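You operate a simulated robot arm through the tools that you are given. There is no shell and no other tool. Be economical: measure what you need, move in short steps, check, and stop when the job is done.

You run a simulated robot arm. Do the job below in one go: nothing can be reset, and whatever is moved stays where it is left.

## Task
Dry the two wet cups in the cup dryer.
Fine: lower rack, DRY setting; leave them in, door shut, dial at OFF; the dry cups stay where they are. Where these are worked on the way, their far stop is far enough and under half their travel is too little: lower rack.

The check looks at the end state, three seconds after you hand in, the way a careful person would. Anything else that was tipped, shoved, dropped, spilled or broken makes it a failure.

## Robot
A 6-joint arm with a three-finger gripper, fixed in place. Base frame: the origin is at the foot of the arm, x ahead of it, y to its left, z up. Lengths are in m, angles in degrees, forces in N, time in s.
Its first joint turns from -166.0 to 166.0 degrees. Payload 4.89 kg.
The TCP is the grasp point between the finger pads, 0.03 m short of the fingertips. In the tool frame z runs along the fingers and y along their closing line. Largest opening 0.164 m; the body of the gripper starts 0.125 m behind the TCP.
Orientation is that of the tool frame in the base frame, as a unit quaternion [w, x, y, z]. With the fingers straight down and closing along the base's y, the tool's x points along the base's -x, its y along +y and its z along -z.

## Interface
- The arm moves only by the tool step_arm. Its argument "commands" is a list of rows, each an object of numbers (a shift or turn left out is 0, a gripper value left out holds the last): "fingers": the opening, from 0 (shut) to 1 (fully open); "tx", "ty", "tz": the shift along the tool's x, y, z in units of 300 mm (1.0 is 300 mm); "ax", "ay", "az": the turn, a rotation vector about the tool's x, y, z in units of 180 degrees (1.0 is 180 degrees). In form: [{"fingers": .., "tx": .., "ty": .., "tz": .., "ax": .., "ay": .., "az": ..}, ...]. A call has 1 to 12 rows; each row is the pose to reach, as a shift and turn from the pose commanded when the call began, along the tool's axes at that moment. A call with a number of a shift or a turn outside -1 to 1 is refused whole. Rows are played at 5 a second. More than 0.05 m and 8.6 degrees between two rows, or a gripper value outside its range, and nothing of the call is played. Where a pose cannot be reached the arm comes as near as it can. A force on the tool above 90 N (or 10 N above the force at the start of the call, whichever is more), or a blocked arm, ends the call early, and 0.2 s more pass. The fingers move at their own pace (about 0.108 m/s each) and stop on an object; they squeeze with about 29 N. The grip force told is the motor's: it shows also when the fingers shut on nothing. Time passes only in rows, and 0.2 s behind the last, so rows that repeat a pose let the fingers close. The reply holds the time, the measured pose of the TCP, the force on the tool along the base axes, the opening and the grip force, in the units named above and with some noise, with the torque about the TCP (base axes, N m) and any sound that the robot's microphone picked up, and new pictures: "views" is both (left out), scene, wrist or none.
- Cameras (640 x 400 px; columns grow to the right, rows downward): "scene" is fixed at [0.4021, 0.4973, 1.5312]; the picture's right is [-0.59, -0.81, 0.00], its down [-0.39, 0.29, -0.87] and it looks along [0.70, -0.52, -0.49] (base axes); focal length 310 px, centre (320, 200). "wrist" rides on the gripper at [0.076, -0.002, -0.152] in the tool frame; the picture's right is [0.02, 1.00, 0.00], its down [-0.88, 0.02, -0.47] and it looks along [-0.47, 0.01, 0.88] (tool axes); focal length 247 px, centre (320, 200). There is no depth. A picture from a camera that has moved, and an enlarged one, comes with that camera's place and axes in the base frame and with its lens.
- slide_trunk(by): slides the trunk up (or, below 0, down) by that many m; the arm rides with it, the base frame stays. It gives what a move gives, with no picture.
- enlarge(camera, box): a new picture of the part [left, top, right, bottom] of that camera's present view, enlarged. The clock stands still meanwhile.
- sign_off(): hands the job in; it is judged then, once.

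Go step by step. Nothing tells you positions but the pictures and the camera data: compare them with the known pose of the tool, close in by small moves and look again before you grip or let go. The budget is 120 turns and 200 pictures, counting those below and the enlarged ones. Unless the task says otherwise, let go and move clear before handing in, and close with one line.

The tools are called after "Emit:" by a JSON object that holds its "method" and its "body". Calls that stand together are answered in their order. step_arm: Moves the arm, as the interface text tells. Its arguments: {"type":"object","properties":{"commands":{"type":"array","items":{"type":"object","properties":{"fingers":{"type":"number"},"tx":{"type":"number"},"ty":{"type":"number"},"tz":{"type":"number"},"ax":{"type":"number"},"ay":{"type":"number"},"az":{"type":"number"}}}},"views":{"type":"string","enum":["both","scene","wrist","none"]}},"required":["commands"]} The other tools are called the same way: slide_trunk (by) slides the trunk up or down; enlarge (camera, box) takes an enlarged picture of a part of a camera's view; sign_off () hands the job in.

At the start:

```text
t: 0.0
tool_pos: [0.7048, 0.0667, 1.37]
orientation: [0.001, 0.001, 1.0, 0.0]
wrist_force: [0.2, -0.3, 0.3]
moment: [-0.02, 0.0, -0.01]
opening: 0.1636
grip_force: 0.1
trunk travel left (down, up): [-0.175, 0.215]
```

scene: 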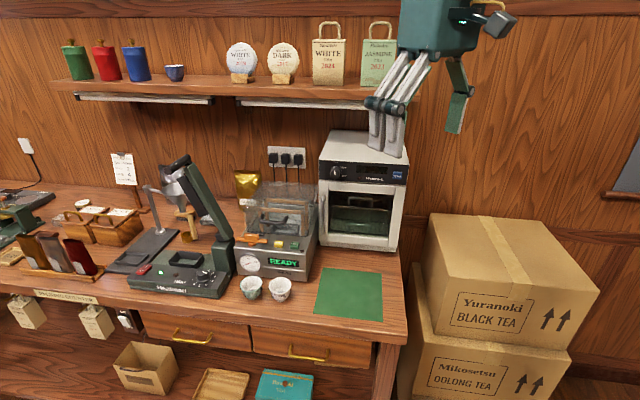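
wrist: 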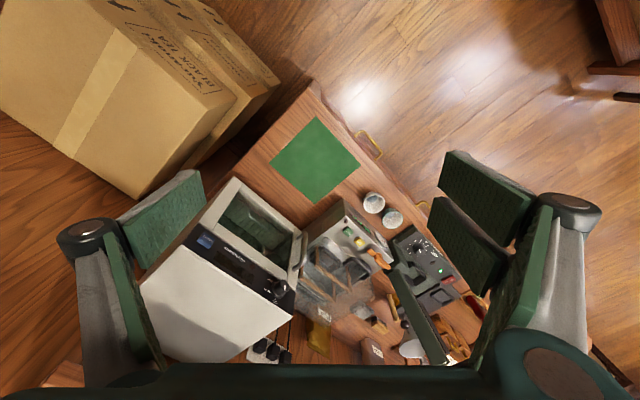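

I see a white cup dryer with a dial and a glass door, and two cups on the table in front of the READY machine. I'll enlarge those areas first to measure them.

Emit:
{"method": "enlarge", "body": {"camera": "scene", "box": [300, 120, 428, 260]}}

Emit:
{"method": "enlarge", "body": {"camera": "scene", "box": [220, 220, 400, 332]}}

Emit:
{"method": "enlarge", "body": {"camera": "wrist", "box": [140, 160, 440, 360]}}

```text
2.86 times, centred on (364, 190) of scene
camera zoom: at [0.4021, 0.4973, 1.5312], right [-0.59, -0.81, 0.0], down [-0.39, 0.29, -0.87], along [0.7, -0.52, -0.49], focal length 886 px, centre (194, 229)
```

zoom: 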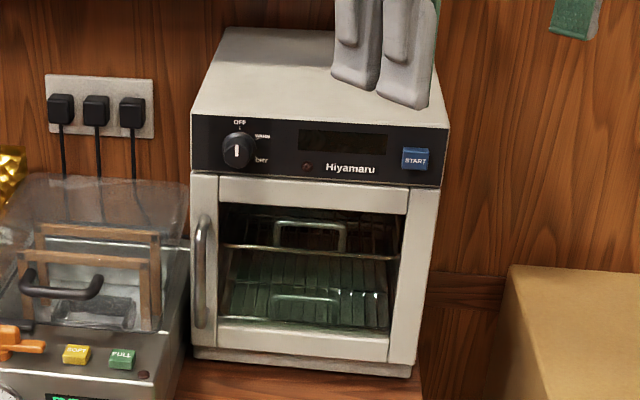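

```text
3.56 times, centred on (310, 276) of scene
camera zoom: at [0.4021, 0.4973, 1.5312], right [-0.59, -0.81, 0.0], down [-0.39, 0.29, -0.87], along [0.7, -0.52, -0.49], focal length 1102 px, centre (356, -70)
```

zoom: 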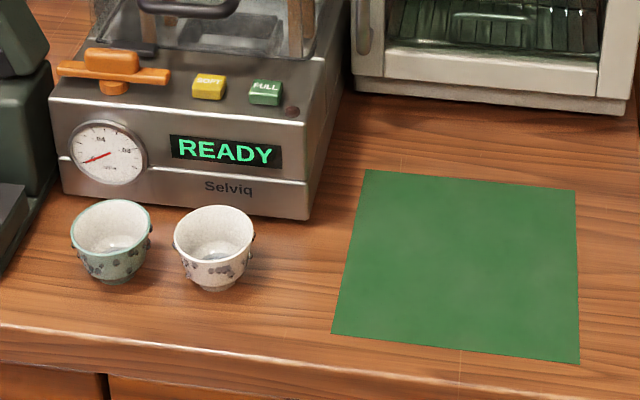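

```text
2.00 times, centred on (290, 260) of wrist
camera zoom: at [0.6282, 0.0637, 1.5221], right [-0.02, 1.0, 0.0], down [0.88, 0.02, 0.47], along [0.47, 0.01, -0.88], focal length 494 px, centre (380, 80)
```

zoom: 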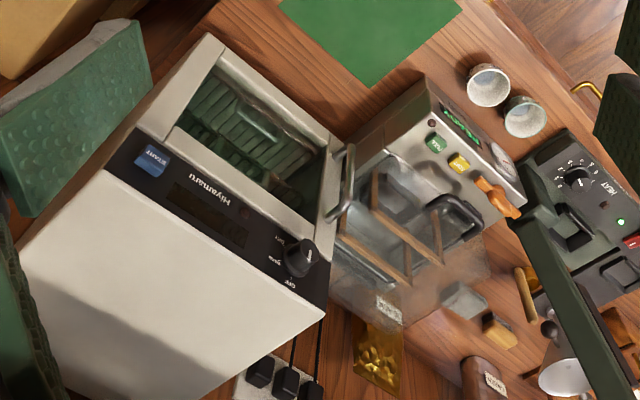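

The cups are at about (0.95,0.22) and (1.00,0.28). The dryer front faces the direction (-0.71,0.70), with the handle on its left. I'll turn the gripper so the wrist camera ends up on top when the tool is levelled toward the dryer.

Emit:
{"method": "step_arm", "body": {"commands": [{"az": -0.047}, {"az": -0.094}, {"az": -0.141}, {"az": -0.188}, {"az": -0.235}, {"az": -0.282}, {"az": -0.329}, {"az": -0.376}], "views": "none"}}

Emit:
{"method": "step_arm", "body": {"commands": [{"az": -0.047}, {"az": -0.094}, {"az": -0.141}, {"az": -0.188}, {"az": -0.235}, {"az": -0.282}, {"az": -0.329}, {"az": -0.374}], "views": "both"}}

```text
t: 1.8
tool_pos: [0.7056, 0.0673, 1.3697]
orientation: [0.0, -0.557, 0.83, 0.0]
wrist_force: [-0.7, 0.2, 0.9]
moment: [0.01, 0.03, -0.02]
opening: 0.1638
grip_force: 0.0
trunk travel left (down, up): [-0.175, 0.215]
```

```text
t: 3.6
tool_pos: [0.7048, 0.0663, 1.3696]
orientation: [0.0, 0.924, -0.382, 0.001]
wrist_force: [0.2, -0.1, 0.8]
moment: [0.0, 0.05, 0.0]
opening: 0.1643
grip_force: 0.0
trunk travel left (down, up): [-0.175, 0.215]
camera wrist: at [0.7599, 0.0124, 1.5223], right [-0.69, -0.72, 0.0], down [-0.64, 0.61, 0.47], along [-0.34, 0.33, -0.88], focal length 247 px, centre (320, 200)
```

scene: 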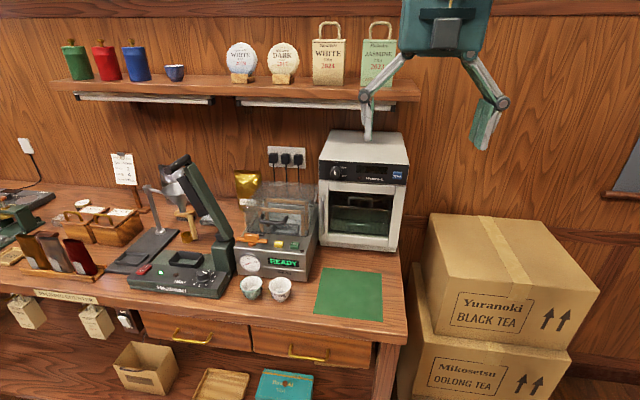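
wrist: 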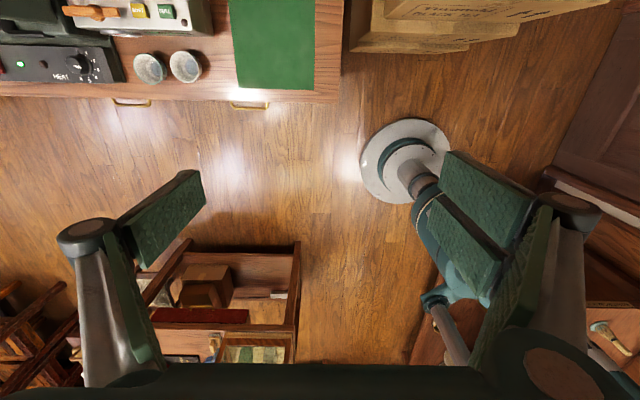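

That turn worked. Now I'll pitch the tool level toward the dryer while lowering it.

Emit:
{"method": "step_arm", "body": {"commands": [{"tx": -0.017, "ty": -0.038, "tz": 0.06, "ay": 0.045}, {"tx": -0.034, "ty": -0.077, "tz": 0.12, "ay": 0.09}, {"tx": -0.05, "ty": -0.115, "tz": 0.18, "ay": 0.135}, {"tx": -0.067, "ty": -0.154, "tz": 0.24, "ay": 0.18}, {"tx": -0.084, "ty": -0.192, "tz": 0.3, "ay": 0.225}, {"tx": -0.1, "ty": -0.23, "tz": 0.36, "ay": 0.27}, {"tx": -0.118, "ty": -0.27, "tz": 0.42, "ay": 0.315}, {"tx": -0.135, "ty": -0.31, "tz": 0.48, "ay": 0.36}, {"tx": -0.15, "ty": -0.345, "tz": 0.54, "ay": 0.405}, {"tx": -0.168, "ty": -0.385, "tz": 0.6, "ay": 0.45}, {"tx": -0.185, "ty": -0.42, "tz": 0.66, "ay": 0.495}], "views": "both"}}

```text
t: 6.0
tool_pos: [0.753, 0.1936, 1.1727]
orientation: [0.268, 0.657, -0.273, 0.65]
wrist_force: [-1.1, -1.0, 1.2]
moment: [0.13, 0.11, 0.33]
opening: 0.1638
grip_force: 0.1
trunk travel left (down, up): [-0.175, 0.215]
camera wrist: at [0.6479, 0.3011, 1.2512], right [-0.71, -0.71, 0.02], down [-0.35, 0.33, -0.88], along [0.61, -0.62, -0.48], focal length 247 px, centre (320, 200)
```

scene: 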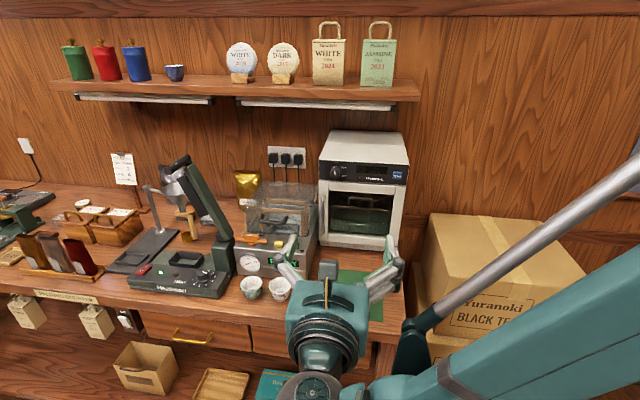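
wrist: 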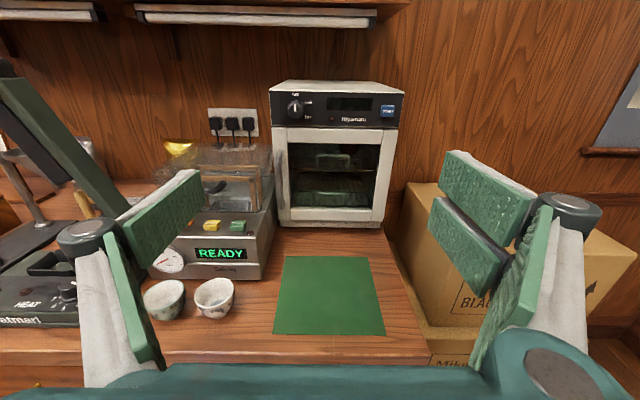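

Good frontal view. I'll enlarge the dryer and the cups from here.

Emit:
{"method": "enlarge", "body": {"camera": "wrist", "box": [230, 70, 430, 240]}}

Emit:
{"method": "enlarge", "body": {"camera": "wrist", "box": [100, 140, 300, 330]}}

Emit:
{"method": "enlarge", "body": {"camera": "scene", "box": [315, 140, 415, 200]}}

```text
2.35 times, centred on (330, 155) of wrist
camera zoom: at [0.6479, 0.3011, 1.2512], right [-0.71, -0.71, 0.02], down [-0.35, 0.33, -0.88], along [0.61, -0.62, -0.48], focal length 581 px, centre (296, 306)
```

zoom: 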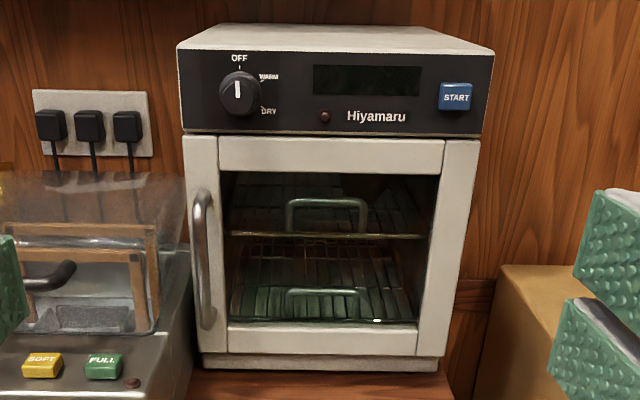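

```text
2.11 times, centred on (200, 235) of wrist
camera zoom: at [0.6479, 0.3011, 1.2512], right [-0.71, -0.71, 0.02], down [-0.35, 0.33, -0.88], along [0.61, -0.62, -0.48], focal length 520 px, centre (573, 126)
```

zoom: 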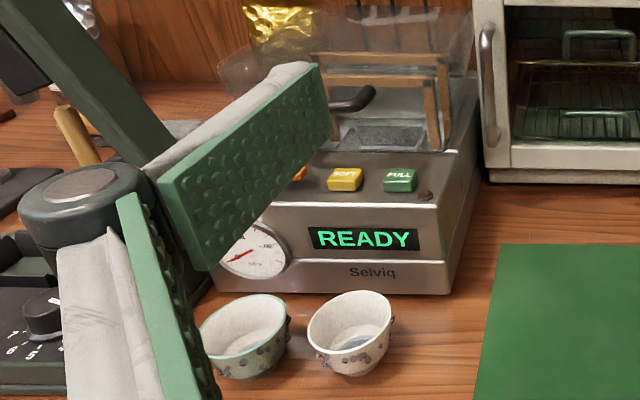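

```text
6.40 times, centred on (365, 170) of scene
camera zoom: at [0.4021, 0.4973, 1.5312], right [-0.59, -0.81, 0.0], down [-0.39, 0.29, -0.87], along [0.7, -0.52, -0.49], focal length 1984 px, centre (32, 392)
```

zoom: 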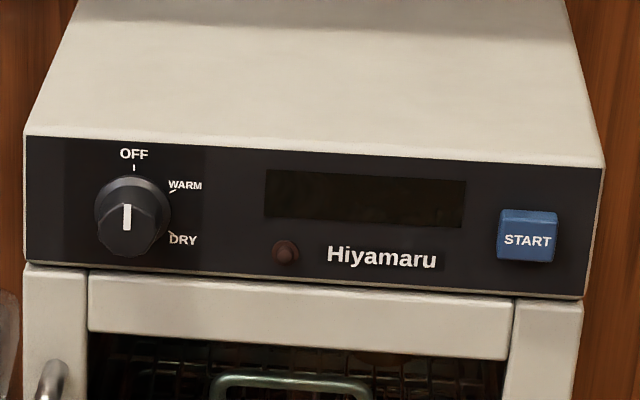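

Estimates in dryer axes (p into the dryer, q to the left):
- Front face: p≈0.785, q 0.505–0.765
- Handle bar: p≈0.75, q≈0.752, z 0.95–1.09

I'll close in on the handle's upper part, pitched 30° down with a narrow opening, then look again.

Emit:
{"method": "step_arm", "body": {"commands": [{"fingers": 0.35, "tz": 0.1, "ty": -0.035, "tx": -0.025, "ay": -0.024}, {"tz": 0.2, "ty": -0.07, "tx": -0.05, "ay": -0.048}, {"tz": 0.3, "ty": -0.105, "tx": -0.075, "ay": -0.072}, {"tz": 0.4, "ty": -0.14, "tx": -0.1, "ay": -0.096}, {"tz": 0.5, "ty": -0.175, "tx": -0.125, "ay": -0.12}, {"tz": 0.6, "ty": -0.21, "tx": -0.15, "ay": -0.144}, {"tz": 0.683, "ty": -0.243, "tx": -0.17, "ay": -0.167}], "views": "both"}}

```text
t: 7.6
tool_pos: [0.9499, 0.1026, 1.1184]
orientation: [0.188, 0.804, -0.333, 0.456]
wrist_force: [-0.5, 0.3, 0.6]
moment: [-0.05, -0.03, -0.01]
opening: 0.0574
grip_force: 0.0
trunk travel left (down, up): [-0.175, 0.215]
camera wrist: at [0.8868, 0.1675, 1.2625], right [-0.7, -0.72, 0.02], down [-0.62, 0.59, -0.51], along [0.36, -0.37, -0.86], focal length 247 px, centre (320, 200)
```

scene: 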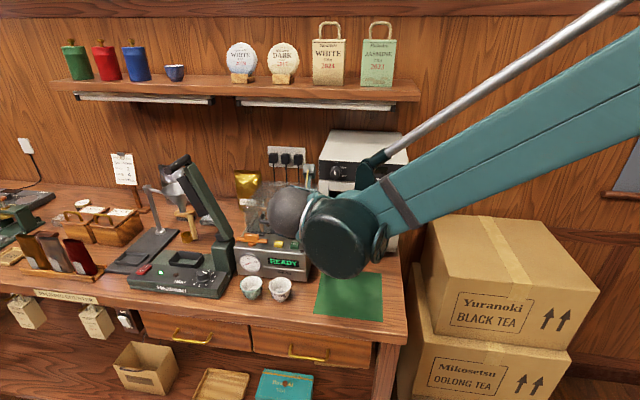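
wrist: 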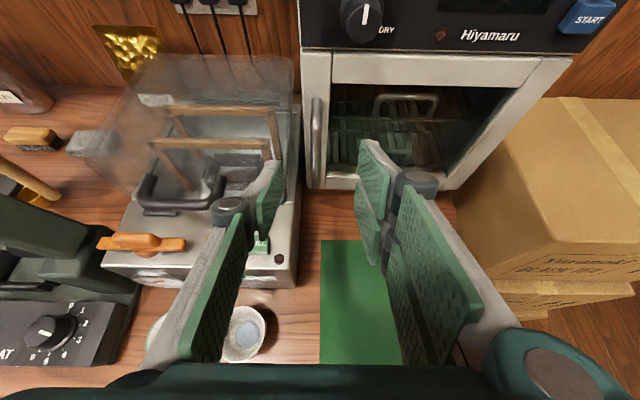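

The bar is about centred between the fingers. I'll enlarge to check the clearance to the neighbouring machine's lid.

Emit:
{"method": "enlarge", "body": {"camera": "wrist", "box": [240, 60, 400, 210]}}

```text
2.67 times, centred on (320, 135) of wrist
camera zoom: at [0.8868, 0.1675, 1.2625], right [-0.7, -0.72, 0.02], down [-0.62, 0.59, -0.51], along [0.36, -0.37, -0.86], focal length 659 px, centre (320, 373)
```

zoom: 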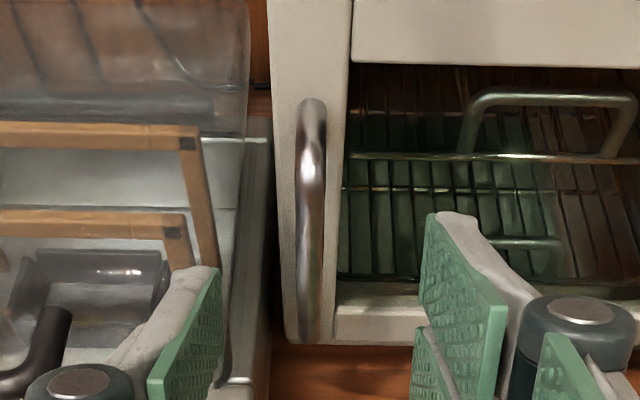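

There is about 24 mm between the bar and the machine, which is tight for one finger. I'll narrow the opening, yaw slightly so the gripper comes in from the right, and advance.

Emit:
{"method": "step_arm", "body": {"commands": [{"fingers": 0.28, "tz": 0.08, "tx": 0.016, "ty": 0.0, "ax": 0.018, "az": -0.0105}, {"tz": 0.155, "tx": 0.032, "ty": -0.003, "ax": 0.036, "az": -0.021}, {"tz": 0.23, "tx": 0.048, "ty": -0.003, "ax": 0.054, "az": -0.0315}, {"tz": 0.31, "tx": 0.063, "ty": -0.003, "ax": 0.072, "az": -0.042}], "views": "wrist"}}

Emit:
{"method": "enlarge", "body": {"camera": "wrist", "box": [220, 60, 420, 240]}}

```text
t: 8.6
tool_pos: [1.0139, 0.0394, 1.0864]
orientation: [0.126, 0.84, -0.225, 0.478]
wrist_force: [-1.5, -2.6, -0.4]
moment: [-0.06, 0.02, -0.15]
opening: 0.046
grip_force: 0.0
trunk travel left (down, up): [-0.175, 0.215]
camera wrist: at [0.9364, 0.0849, 1.2307], right [-0.49, -0.87, 0.02], down [-0.75, 0.41, -0.51], along [0.44, -0.26, -0.86], focal length 247 px, centre (320, 200)
```

wrist: 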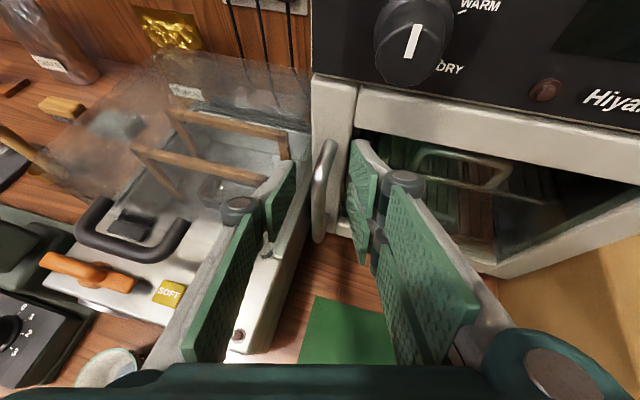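

```text
2.22 times, centred on (320, 150) of wrist
camera zoom: at [0.9364, 0.0849, 1.2307], right [-0.49, -0.87, 0.02], down [-0.75, 0.41, -0.51], along [0.44, -0.26, -0.86], focal length 549 px, centre (320, 311)
```

zoom: 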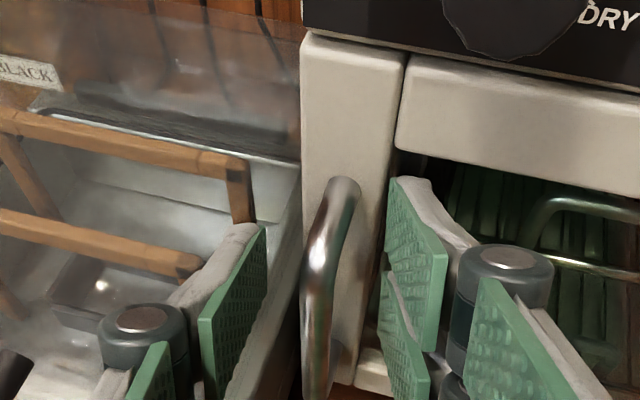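

The bar sits between the fingers. I'll advance another 5 cm and check.

Emit:
{"method": "step_arm", "body": {"commands": [{"tz": 0.06, "tx": 0.002, "ty": 0.003}, {"tz": 0.12, "tx": 0.004, "ty": 0.006}, {"tz": 0.177, "tx": 0.006, "ty": 0.01}], "views": "wrist"}}

Emit:
{"method": "enlarge", "body": {"camera": "wrist", "box": [220, 60, 420, 240]}}

```text
t: 9.0
tool_pos: [1.0195, 0.0298, 1.0826]
orientation: [0.127, 0.84, -0.227, 0.476]
wrist_force: [-50.1, -8.6, 29.4]
moment: [-0.36, -1.24, -1.5]
opening: 0.0675
grip_force: 14.6
trunk travel left (down, up): [-0.175, 0.215]
stopped in row 2: the force on the tool passed its limit at 113 N (the readings are from after the stop); the commanded pose is now the measured one
camera wrist: at [0.9404, 0.0757, 1.2253], right [-0.49, -0.87, 0.02], down [-0.75, 0.42, -0.51], along [0.44, -0.27, -0.86], focal length 247 px, centre (320, 200)
```

wrist: 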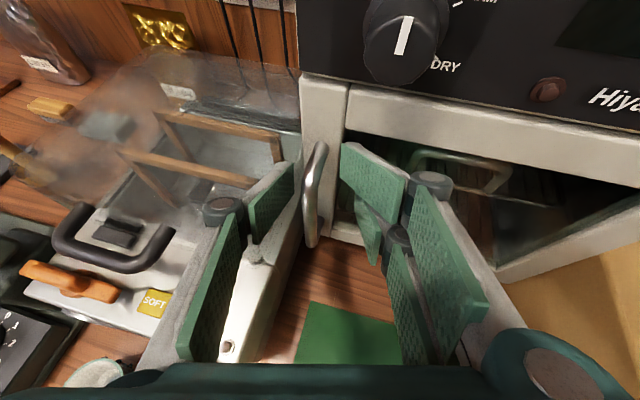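

```text
2.22 times, centred on (320, 150) of wrist
camera zoom: at [0.9404, 0.0757, 1.2253], right [-0.49, -0.87, 0.02], down [-0.75, 0.42, -0.51], along [0.44, -0.27, -0.86], focal length 549 px, centre (320, 311)
```

zoom: 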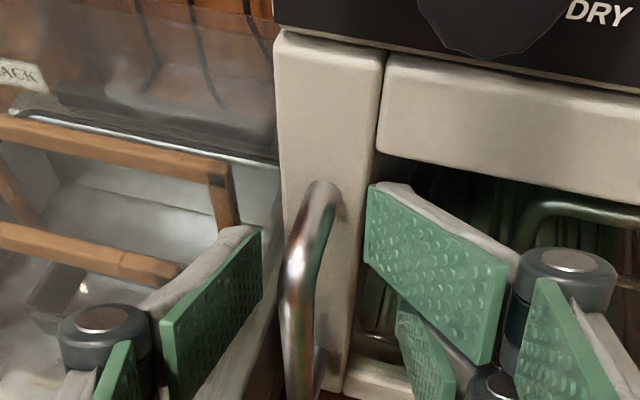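

I misjudged depth: the door face is really at p≈0.737 and the counter at z≈0.905, so the fingertips touched the door. The bar is already between the fingers, so I'll back off 1 cm and close on it.

Emit:
{"method": "step_arm", "body": {"commands": [{"tz": -0.03, "ty": -0.015, "fingers": 0.28}, {"tz": -0.03, "ty": -0.02, "fingers": 0.28}, {"tz": -0.03, "ty": -0.02, "fingers": 0.0}, {"tz": -0.03, "ty": -0.02, "fingers": 0.0}, {"tz": -0.03, "ty": -0.02, "fingers": 0.0}], "views": "wrist"}}

Emit:
{"method": "enlarge", "body": {"camera": "wrist", "box": [220, 60, 420, 240]}}

```text
t: 10.2
tool_pos: [1.0161, 0.0372, 1.084]
orientation: [0.127, 0.84, -0.229, 0.475]
wrist_force: [-73.2, -32.0, -8.4]
moment: [0.45, -0.74, -3.6]
opening: 0.0398
grip_force: 29.1
trunk travel left (down, up): [-0.175, 0.215]
camera wrist: at [0.9382, 0.0834, 1.2277], right [-0.5, -0.87, 0.01], down [-0.75, 0.42, -0.51], along [0.44, -0.26, -0.86], focal length 247 px, centre (320, 200)
```

wrist: 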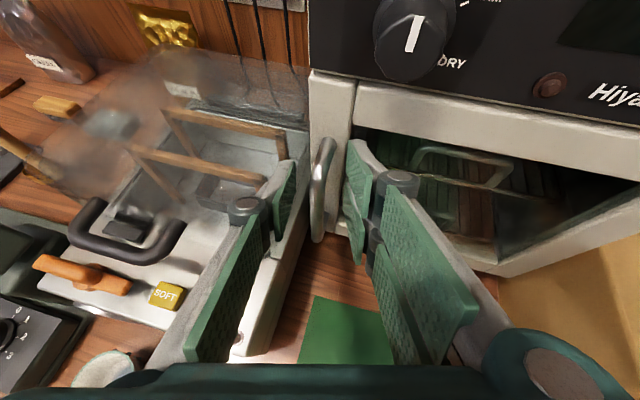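

```text
2.22 times, centred on (320, 150) of wrist
camera zoom: at [0.9382, 0.0834, 1.2277], right [-0.5, -0.87, 0.01], down [-0.75, 0.42, -0.51], along [0.44, -0.26, -0.86], focal length 549 px, centre (320, 311)
```

zoom: 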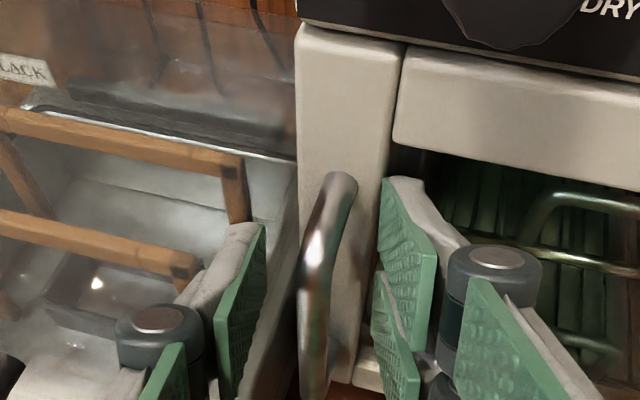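

The fingers stopped with a strong sideways force, so one finger is pressing on something off-centre. I'll shift 8 mm right to relieve it, back off a little, and keep closing.

Emit:
{"method": "step_arm", "body": {"commands": [{"ty": 0.01, "tz": -0.01}, {"ty": 0.02, "tz": -0.02}, {"ty": 0.027, "tz": -0.02}, {"ty": 0.027, "tz": -0.02}], "views": "wrist"}}

Emit:
{"method": "enlarge", "body": {"camera": "wrist", "box": [240, 80, 400, 230]}}

```text
t: 11.2
tool_pos: [1.0101, 0.0346, 1.0828]
orientation: [0.127, 0.84, -0.228, 0.476]
wrist_force: [-36.2, -38.4, -28.4]
moment: [1.74, 0.27, -2.63]
opening: 0.027
grip_force: 44.7
trunk travel left (down, up): [-0.175, 0.215]
camera wrist: at [0.9329, 0.0796, 1.2292], right [-0.49, -0.87, 0.01], down [-0.75, 0.42, -0.51], along [0.44, -0.26, -0.86], focal length 247 px, centre (320, 200)
```

wrist: 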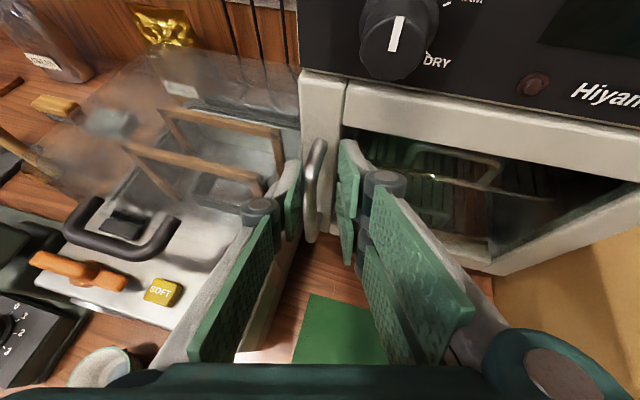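

```text
2.67 times, centred on (320, 155) of wrist
camera zoom: at [0.9329, 0.0796, 1.2292], right [-0.49, -0.87, 0.01], down [-0.75, 0.42, -0.51], along [0.44, -0.26, -0.86], focal length 659 px, centre (320, 320)
```

zoom: 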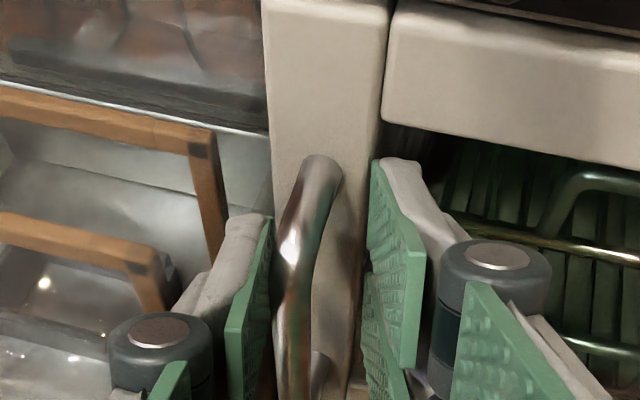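

The fingers now hold something firmly, with the bar right beside the left pad. I'll test with a gentle 2 cm pull straight out.

Emit:
{"method": "step_arm", "body": {"commands": [{"tz": -0.028, "tx": -0.016, "ty": -0.009}, {"tz": -0.056, "tx": -0.032, "ty": -0.017}, {"tz": -0.056, "tx": -0.032, "ty": -0.017}], "views": "wrist"}}

Emit:
{"method": "enlarge", "body": {"camera": "wrist", "box": [240, 80, 400, 230]}}

```text
t: 12.0
tool_pos: [0.9952, 0.0465, 1.0851]
orientation: [0.128, 0.84, -0.229, 0.474]
wrist_force: [-48.5, -62.1, -37.1]
moment: [1.67, 0.09, -3.32]
opening: 0.0246
grip_force: 44.9
trunk travel left (down, up): [-0.175, 0.215]
camera wrist: at [0.9181, 0.0912, 1.2294], right [-0.5, -0.87, 0.02], down [-0.75, 0.42, -0.51], along [0.43, -0.26, -0.86], focal length 247 px, centre (320, 200)
```

wrist: 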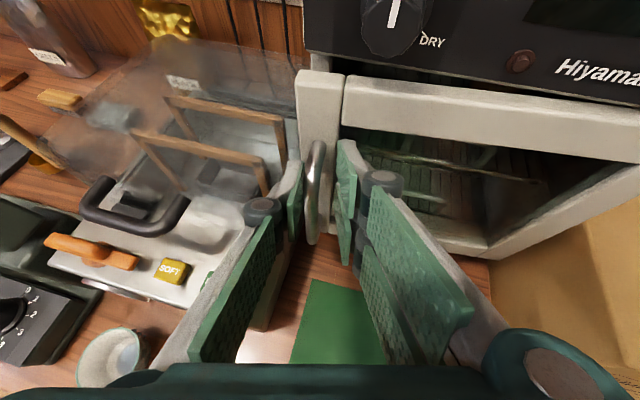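

```text
2.67 times, centred on (320, 155) of wrist
camera zoom: at [0.9181, 0.0912, 1.2294], right [-0.5, -0.87, 0.02], down [-0.75, 0.42, -0.51], along [0.43, -0.26, -0.86], focal length 659 px, centre (320, 320)
```

zoom: 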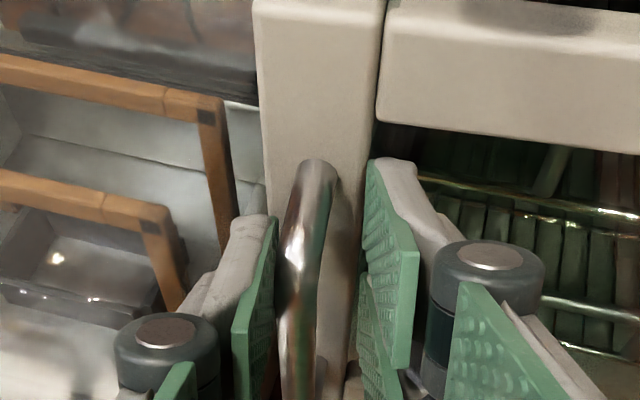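

The door is moving with the gripper. I'll follow its arc around the right-hand hinge, turning the tool with it.

Emit:
{"method": "step_arm", "body": {"commands": [{"tz": -0.061, "tx": -0.035, "ty": 0.008, "ax": 0.024, "az": -0.014}, {"tz": -0.122, "tx": -0.071, "ty": 0.021, "ax": 0.048, "az": -0.028}, {"tz": -0.184, "tx": -0.106, "ty": 0.038, "ax": 0.072, "az": -0.042}, {"tz": -0.245, "tx": -0.142, "ty": 0.06, "ax": 0.096, "az": -0.056}, {"tz": -0.306, "tx": -0.177, "ty": 0.083, "ax": 0.12, "az": -0.07}], "views": "both"}}

```text
t: 13.3
tool_pos: [0.8914, 0.0738, 1.0877]
orientation: [0.021, 0.871, -0.046, 0.489]
wrist_force: [-11.2, -42.1, -3.0]
moment: [1.24, 0.17, -2.68]
opening: 0.0229
grip_force: 45.1
trunk travel left (down, up): [-0.175, 0.215]
stopped in row 5: the force on the tool passed its limit at 100 N (the readings are from after the stop); the commanded pose is now the measured one
camera wrist: at [0.8024, 0.0809, 1.2307], right [-0.09, -1.0, 0.01], down [-0.86, 0.07, -0.51], along [0.5, -0.06, -0.86], focal length 247 px, centre (320, 200)
```

scene: 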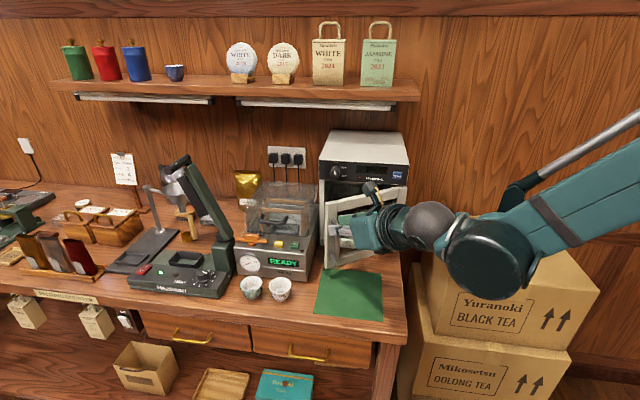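
wrist: 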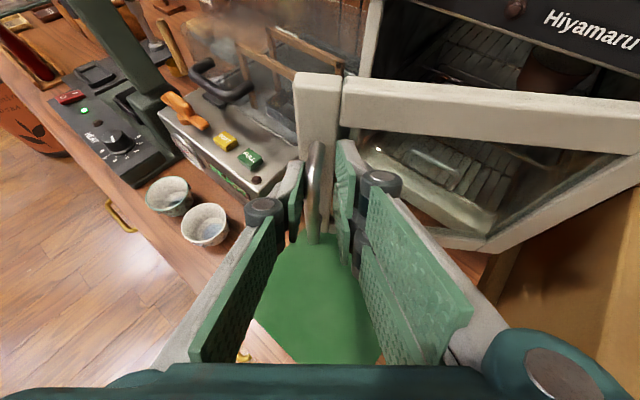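

The door is about 30° open. I'll carry on along the arc with a refined hinge estimate of p 0.753, q 0.498.

Emit:
{"method": "step_arm", "body": {"commands": [{"tz": -0.076, "tx": -0.044, "ty": 0.013, "ax": 0.03, "az": -0.0174}, {"tz": -0.156, "tx": -0.09, "ty": 0.037, "ax": 0.06, "az": -0.0347}, {"tz": -0.234, "tx": -0.135, "ty": 0.071, "ax": 0.0914, "az": -0.0528}, {"tz": -0.303, "tx": -0.175, "ty": 0.112, "ax": 0.12, "az": -0.0694}], "views": "wrist"}}

```text
t: 13.9
tool_pos: [0.8526, 0.0699, 1.0866]
orientation: [-0.011, 0.871, 0.015, 0.49]
wrist_force: [-0.8, -52.5, -5.4]
moment: [1.02, -0.67, -2.38]
opening: 0.0223
grip_force: 45.0
out of reach, approached as far as the arm can: row 2
trunk travel left (down, up): [-0.175, 0.215]
stopped in row 2: the force on the tool passed its limit at 103 N (the readings are from after the stop); the commanded pose is now the measured one
camera wrist: at [0.7617, 0.0666, 1.2308], right [0.05, -1.0, 0.01], down [-0.86, -0.05, -0.51], along [0.51, 0.01, -0.86], focal length 247 px, centre (320, 200)
```

wrist: 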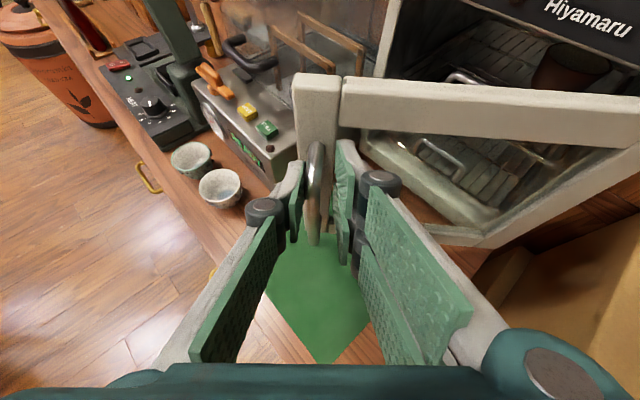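

The arm has hit a wrist limit with the door about 38° open, so I'll release and push the door from its inner side instead. I'll also rise and tilt to point down. There's a brown cup on the upper rack, which I must leave alone.

Emit:
{"method": "step_arm", "body": {"commands": [{"fingers": 0.45}, {"fingers": 0.45}, {"fingers": 0.45}, {"tz": -0.13}, {"tz": -0.26}, {"tz": -0.4}, {"tz": -0.43, "tx": 0.05, "ay": -0.045}, {"tz": -0.46, "tx": 0.1, "ay": -0.09}, {"tz": -0.49, "tx": 0.15, "ay": -0.135}, {"tz": -0.5, "tx": 0.2, "ay": -0.18}, {"tz": -0.5, "tx": 0.25, "ay": -0.225}, {"tz": -0.5, "tx": 0.3, "ay": -0.27}], "views": "both"}}

```text
t: 16.5
tool_pos: [0.765, 0.096, 1.2406]
orientation: [0.004, 0.996, 0.006, 0.09]
wrist_force: [-1.8, 0.5, 1.0]
moment: [-0.02, -0.25, -0.02]
opening: 0.0736
grip_force: 0.1
out of reach, approached as far as the arm can: row 9, 10, 11, 12
trunk travel left (down, up): [-0.175, 0.215]
camera wrist: at [0.8131, 0.0987, 1.4052], right [0.03, -1.0, 0.01], down [-0.95, -0.03, 0.31], along [-0.31, -0.02, -0.95], focal length 247 px, centre (320, 200)
```

scene: 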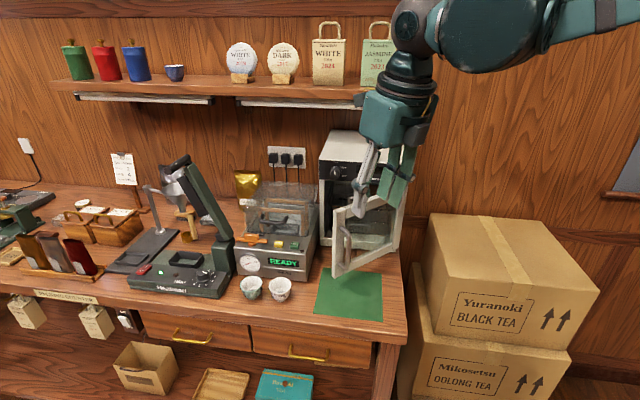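
wrist: 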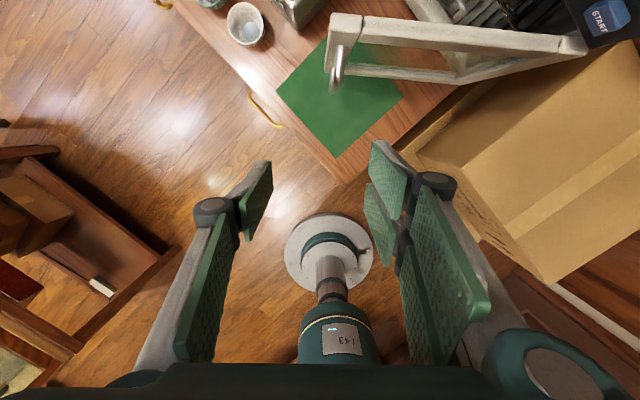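

Released. Next I'll shut the fingers and move over the door's top edge to its inner side, staying above it for now.

Emit:
{"method": "step_arm", "body": {"commands": [{"fingers": 0, "tx": 0.128, "tz": 0.023, "ty": 0.057}, {"tx": 0.256, "tz": 0.046, "ty": 0.115}, {"tx": 0.384, "tz": 0.07, "ty": 0.172}, {"tx": 0.512, "tz": 0.093, "ty": 0.23}, {"tx": 0.64, "tz": 0.116, "ty": 0.287}], "views": "both"}}

```text
t: 17.7
tool_pos: [0.9626, 0.0681, 1.2408]
orientation: [0.013, 0.996, -0.02, 0.091]
wrist_force: [-0.1, -0.5, 1.3]
moment: [0.03, -0.12, 0.03]
opening: 0.0
grip_force: 29.0
out of reach, approached as far as the arm can: row 1, 2, 3, 4, 5
trunk travel left (down, up): [-0.175, 0.215]
camera wrist: at [1.0098, 0.0701, 1.4056], right [-0.02, -1.0, 0.03], down [-0.95, 0.03, 0.3], along [-0.3, -0.02, -0.95], focal length 247 px, centre (320, 200)
```

scene: 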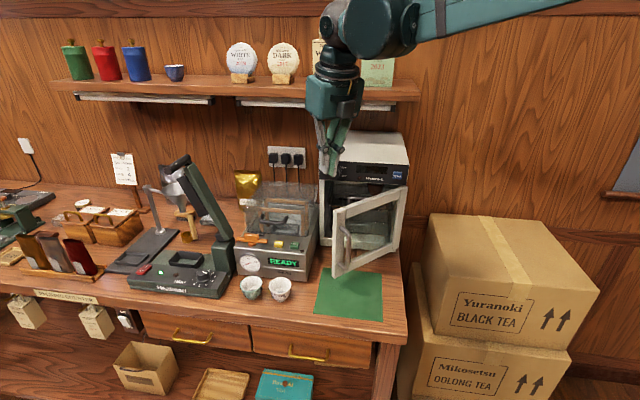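
wrist: 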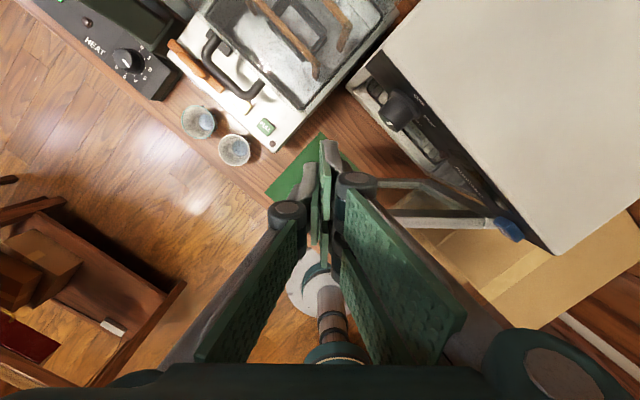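

A wrist-roll limit is blocking the sideways move. I'll turn the tool about 29° clockwise, finish the sideways shift, then descend behind the door's free edge.

Emit:
{"method": "step_arm", "body": {"commands": [{"ty": 0.05, "az": 0.04}, {"ty": 0.1, "az": 0.08}, {"ty": 0.15, "az": 0.12}, {"ty": 0.193, "az": 0.16}, {"ty": 0.193, "az": 0.16, "tz": 0.12, "tx": -0.021}, {"ty": 0.193, "az": 0.16, "tz": 0.24, "tx": -0.042}, {"ty": 0.193, "az": 0.16, "tz": 0.36, "tx": -0.063}, {"ty": 0.193, "az": 0.16, "tz": 0.459, "tx": -0.084}], "views": "both"}}

```text
t: 19.5
tool_pos: [0.9599, 0.0057, 1.1031]
orientation: [-0.01, 0.959, -0.266, 0.092]
wrist_force: [-0.8, 0.4, -0.9]
moment: [-0.01, -0.13, -0.02]
opening: 0.0
grip_force: 29.1
trunk travel left (down, up): [-0.175, 0.215]
camera wrist: at [0.9972, -0.0288, 1.2654], right [-0.49, -0.87, -0.07], down [-0.84, 0.45, 0.31], along [-0.24, 0.21, -0.95], focal length 247 px, centre (320, 200)
```

scene: 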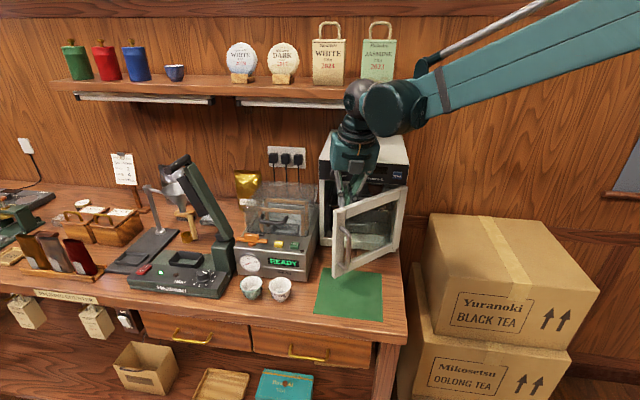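
wrist: 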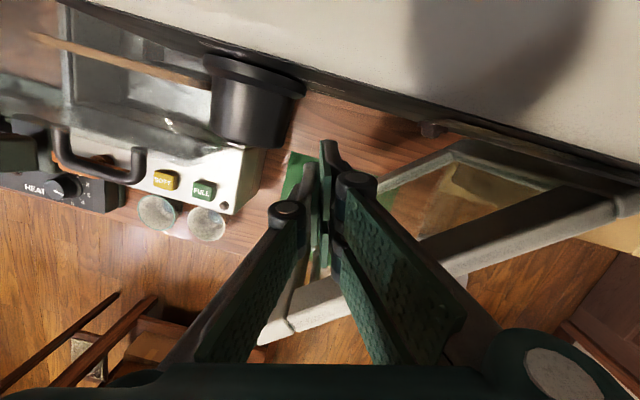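

The fingers are behind the door's inner face. I'll sweep the door open along its arc toward about 110–120°.

Emit:
{"method": "step_arm", "body": {"commands": [{"tx": -0.102, "ty": 0.03, "tz": -0.02}, {"tx": -0.204, "ty": 0.061, "tz": -0.04}, {"tx": -0.275, "ty": 0.11, "tz": -0.056}, {"tx": -0.343, "ty": 0.16, "tz": -0.071}, {"tx": -0.401, "ty": 0.226, "tz": -0.086}, {"tx": -0.454, "ty": 0.294, "tz": -0.1}, {"tx": -0.494, "ty": 0.372, "tz": -0.112}, {"tx": -0.528, "ty": 0.451, "tz": -0.123}, {"tx": -0.545, "ty": 0.54, "tz": -0.132}, {"tx": -0.556, "ty": 0.627, "tz": -0.141}, {"tx": -0.551, "ty": 0.744, "tz": -0.148}], "views": "both"}}

```text
t: 21.6
tool_pos: [0.7345, -0.05, 1.1044]
orientation: [-0.014, 0.96, -0.264, 0.096]
wrist_force: [37.5, 24.7, 6.0]
moment: [-1.1, 1.5, 0.59]
opening: 0.0002
grip_force: 28.9
trunk travel left (down, up): [-0.175, 0.215]
stopped in row 10: the force on the tool passed its limit at 120 N (the readings are from after the stop); the commanded pose is now the measured one
camera wrist: at [0.77, -0.0844, 1.2675], right [-0.49, -0.87, -0.08], down [-0.84, 0.44, 0.31], along [-0.23, 0.21, -0.95], focal length 247 px, centre (320, 200)
```

scene: 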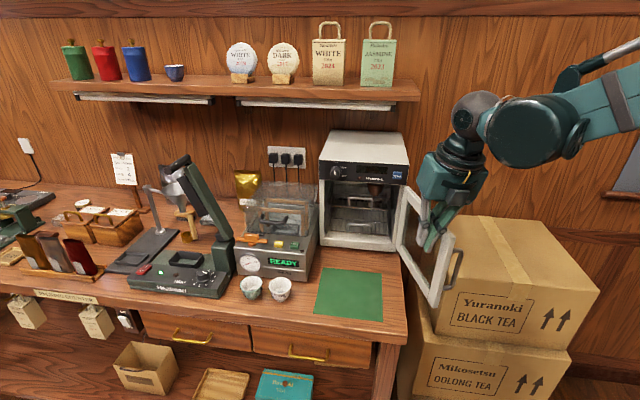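
wrist: 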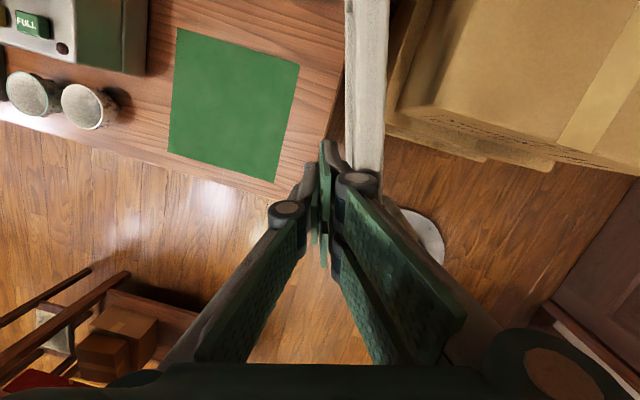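

The door is at its stop, about 105° open. I'll move off it, and enlarge the scene to see the racks.

Emit:
{"method": "step_arm", "body": {"commands": [{"ty": -0.07, "tx": 0.02}, {"ty": -0.14, "tx": 0.04, "tz": -0.1}, {"ty": -0.2, "tx": 0.05, "tz": -0.22}], "views": "none"}}

Emit:
{"method": "enlarge", "body": {"camera": "scene", "box": [310, 130, 430, 260]}}

```text
t: 22.4
tool_pos: [0.7627, -0.0071, 1.1773]
orientation: [-0.015, 0.959, -0.265, 0.096]
wrist_force: [1.2, -0.9, -0.4]
moment: [-0.01, 0.16, -0.01]
opening: 0.0
grip_force: 28.7
trunk travel left (down, up): [-0.175, 0.215]
```

```text
3.08 times, centred on (370, 195) of scene
camera zoom: at [0.4021, 0.4973, 1.5312], right [-0.59, -0.81, 0.0], down [-0.39, 0.29, -0.87], along [0.7, -0.52, -0.49], focal length 954 px, centre (166, 215)
```

zoom: 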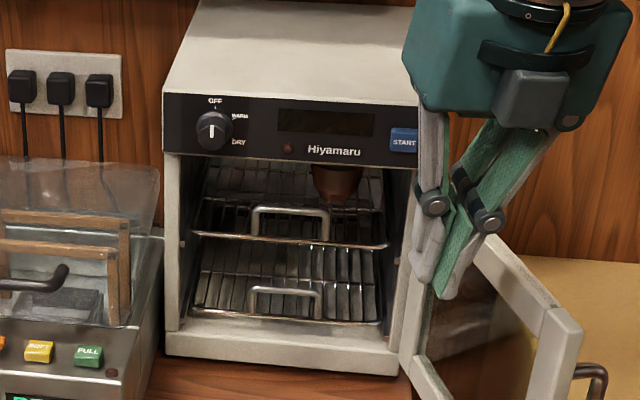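

The interior is visible: a brown dry cup on the upper rack, and an empty lower rack with a U handle at the front. I'll level the tool in front of the opening to look at the lower rack handle.

Emit:
{"method": "step_arm", "body": {"commands": [{"tx": -0.013, "ty": -0.045, "tz": 0.033, "ax": -0.0088, "ay": 0.042, "az": 0.0062}, {"tx": -0.026, "ty": -0.09, "tz": 0.067, "ax": -0.0177, "ay": 0.084, "az": 0.0124}, {"tx": -0.039, "ty": -0.134, "tz": 0.1, "ax": -0.0265, "ay": 0.1256, "az": 0.0186}, {"tx": -0.052, "ty": -0.179, "tz": 0.134, "ax": -0.0354, "ay": 0.1675, "az": 0.0248}, {"tx": -0.064, "ty": -0.224, "tz": 0.167, "ax": -0.0442, "ay": 0.209, "az": 0.031}, {"tx": -0.077, "ty": -0.269, "tz": 0.2, "ax": -0.053, "ay": 0.251, "az": 0.0372}, {"tx": -0.09, "ty": -0.313, "tz": 0.234, "ax": -0.0619, "ay": 0.293, "az": 0.0434}, {"tx": -0.103, "ty": -0.358, "tz": 0.267, "ax": -0.0707, "ay": 0.335, "az": 0.0496, "fingers": 0.65}], "views": "both"}}

Emit:
{"method": "enlarge", "body": {"camera": "wrist", "box": [200, 50, 460, 230]}}

```text
t: 24.2
tool_pos: [0.8039, 0.0973, 1.1026]
orientation: [0.214, 0.755, -0.316, 0.533]
wrist_force: [-2.0, -1.1, 0.3]
moment: [0.19, 0.05, 0.29]
opening: 0.0809
grip_force: 0.0
trunk travel left (down, up): [-0.175, 0.215]
camera wrist: at [0.7208, 0.1795, 1.2252], right [-0.7, -0.71, 0.01], down [-0.53, 0.52, -0.67], along [0.47, -0.47, -0.74], focal length 247 px, centre (320, 200)
```

scene: 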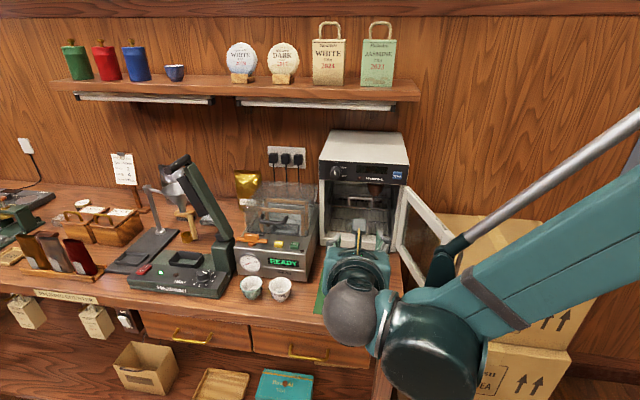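
wrist: 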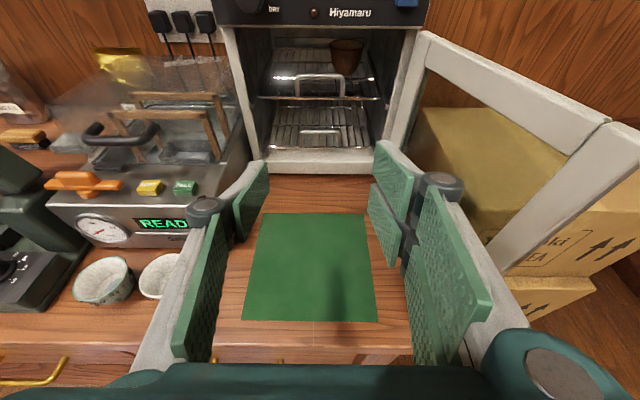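

```text
2.22 times, centred on (330, 140) of wrist
camera zoom: at [0.7208, 0.1795, 1.2252], right [-0.7, -0.71, 0.01], down [-0.53, 0.52, -0.67], along [0.47, -0.47, -0.74], focal length 549 px, centre (298, 333)
```

zoom: 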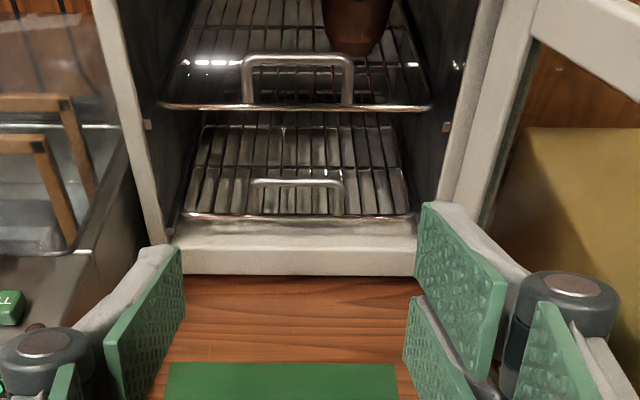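

The lower rack handle is at q≈0.60–0.676, p≈0.77, with its top at z≈0.98. I'll approach with the fingers straddling its two legs and stop short to look.

Emit:
{"method": "step_arm", "body": {"commands": [{"fingers": 0.66, "tz": 0.126, "tx": -0.034}, {"tz": 0.252, "tx": -0.068}, {"tz": 0.378, "tx": -0.102}, {"tz": 0.504, "tx": -0.136}, {"tz": 0.63, "tx": -0.17}], "views": "wrist"}}

Emit:
{"method": "enlarge", "body": {"camera": "wrist", "box": [220, 40, 420, 200]}}

```text
t: 25.4
tool_pos: [0.919, -0.0119, 0.9894]
orientation: [0.215, 0.754, -0.316, 0.534]
wrist_force: [-1.1, 0.0, 0.7]
moment: [0.04, 0.03, 0.04]
opening: 0.1084
grip_force: 0.0
trunk travel left (down, up): [-0.175, 0.215]
camera wrist: at [0.8367, 0.0689, 1.1124], right [-0.7, -0.71, 0.01], down [-0.53, 0.52, -0.67], along [0.47, -0.47, -0.74], focal length 247 px, centre (320, 200)
```

wrist: 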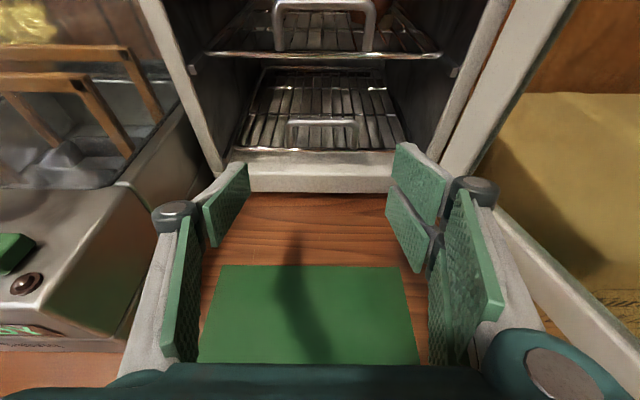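

```text
2.50 times, centred on (320, 120) of wrist
camera zoom: at [0.8367, 0.0689, 1.1124], right [-0.7, -0.71, 0.01], down [-0.53, 0.52, -0.67], along [0.47, -0.47, -0.74], focal length 617 px, centre (320, 400)
```

zoom: 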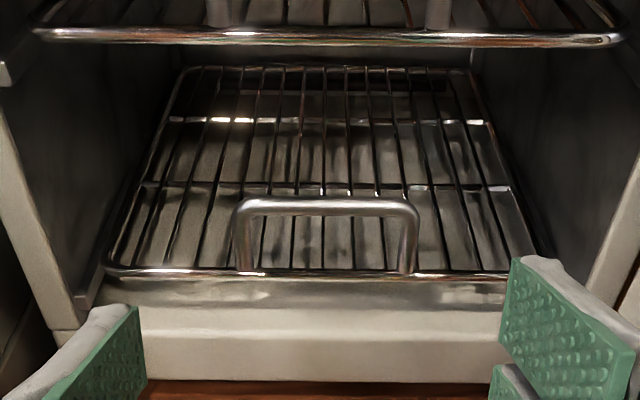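

The handle is centred. I'll advance to straddle it, then close.

Emit:
{"method": "step_arm", "body": {"commands": [{"tz": 0.112, "tx": 0.017, "ty": 0.003}, {"tz": 0.224, "tx": 0.034, "ty": 0.006}, {"tz": 0.336, "tx": 0.051, "ty": 0.01}, {"tz": 0.336, "tx": 0.051, "ty": 0.01, "fingers": 0.3}, {"tz": 0.336, "tx": 0.051, "ty": 0.01, "fingers": 0.3}, {"tz": 0.336, "tx": 0.051, "ty": 0.01, "fingers": 0.3}], "views": "wrist"}}

Emit:
{"method": "enlarge", "body": {"camera": "wrist", "box": [220, 80, 420, 240]}}

```text
t: 26.8
tool_pos: [0.9874, -0.087, 0.971]
orientation: [0.214, 0.754, -0.316, 0.534]
wrist_force: [-55.4, -8.0, 5.6]
moment: [0.59, 0.56, -1.38]
opening: 0.1136
grip_force: 29.4
trunk travel left (down, up): [-0.175, 0.215]
camera wrist: at [0.9033, -0.0053, 1.0956], right [-0.7, -0.71, 0.01], down [-0.53, 0.52, -0.67], along [0.47, -0.47, -0.74], focal length 247 px, centre (320, 200)
```

wrist: 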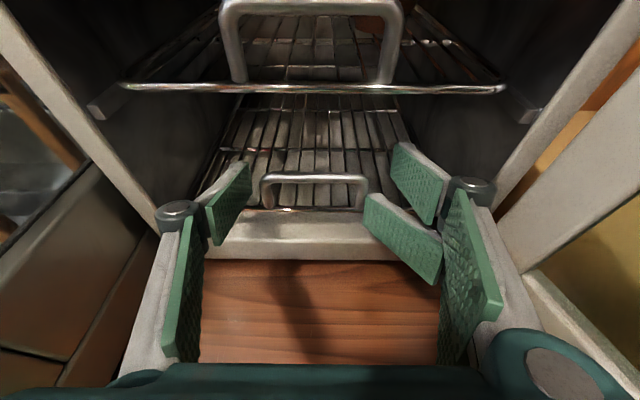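

```text
2.50 times, centred on (320, 160) of wrist
camera zoom: at [0.9033, -0.0053, 1.0956], right [-0.7, -0.71, 0.01], down [-0.53, 0.52, -0.67], along [0.47, -0.47, -0.74], focal length 617 px, centre (320, 300)
```

zoom: 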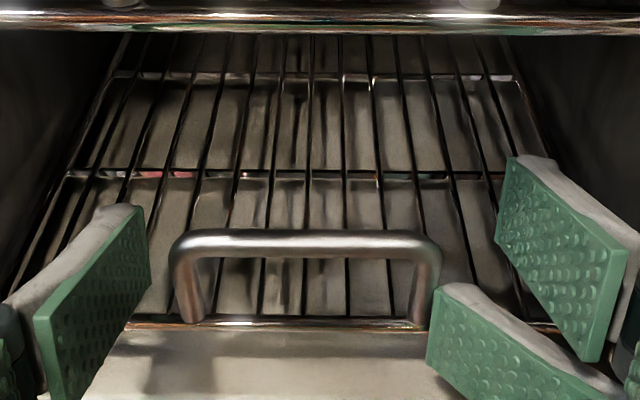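

The right finger's lower pad touches the handle's right leg while the left still has about 1 cm of gap. I'll shift the tool right until both sides grip.

Emit:
{"method": "step_arm", "body": {"commands": [{"ty": 0.01}, {"ty": 0.02}, {"ty": 0.03}, {"ty": 0.03}], "views": "wrist"}}

Emit:
{"method": "enlarge", "body": {"camera": "wrist", "box": [220, 80, 420, 240]}}

```text
t: 27.8
tool_pos: [0.9818, -0.0899, 0.9718]
orientation: [0.213, 0.755, -0.315, 0.535]
wrist_force: [-22.8, 11.4, 30.3]
moment: [0.41, -0.38, -1.23]
opening: 0.1043
grip_force: 45.5
trunk travel left (down, up): [-0.175, 0.215]
camera wrist: at [0.8979, -0.0091, 1.0955], right [-0.7, -0.72, 0.01], down [-0.53, 0.52, -0.67], along [0.48, -0.47, -0.74], focal length 247 px, centre (320, 200)
```

wrist: 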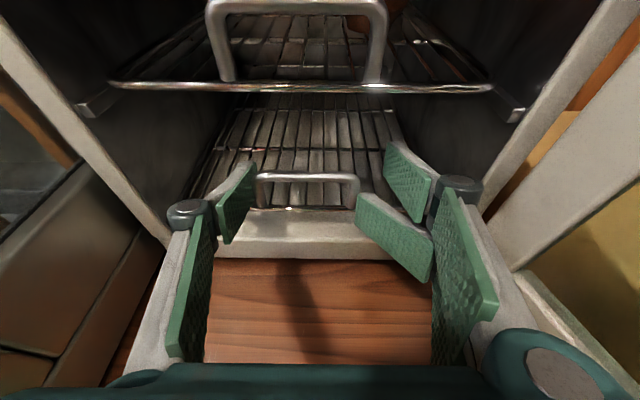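

```text
2.50 times, centred on (320, 160) of wrist
camera zoom: at [0.8979, -0.0091, 1.0955], right [-0.7, -0.72, 0.01], down [-0.53, 0.52, -0.67], along [0.48, -0.47, -0.74], focal length 617 px, centre (320, 300)
```

zoom: 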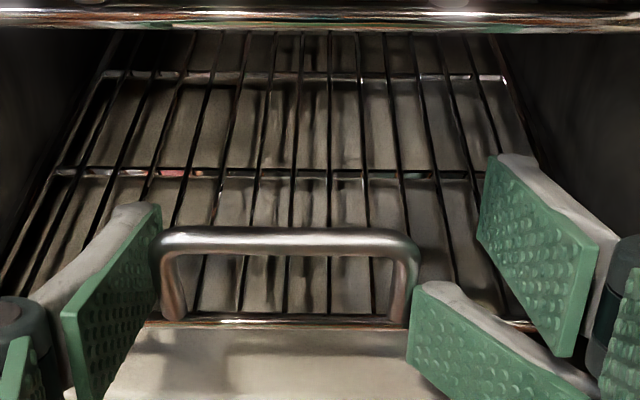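

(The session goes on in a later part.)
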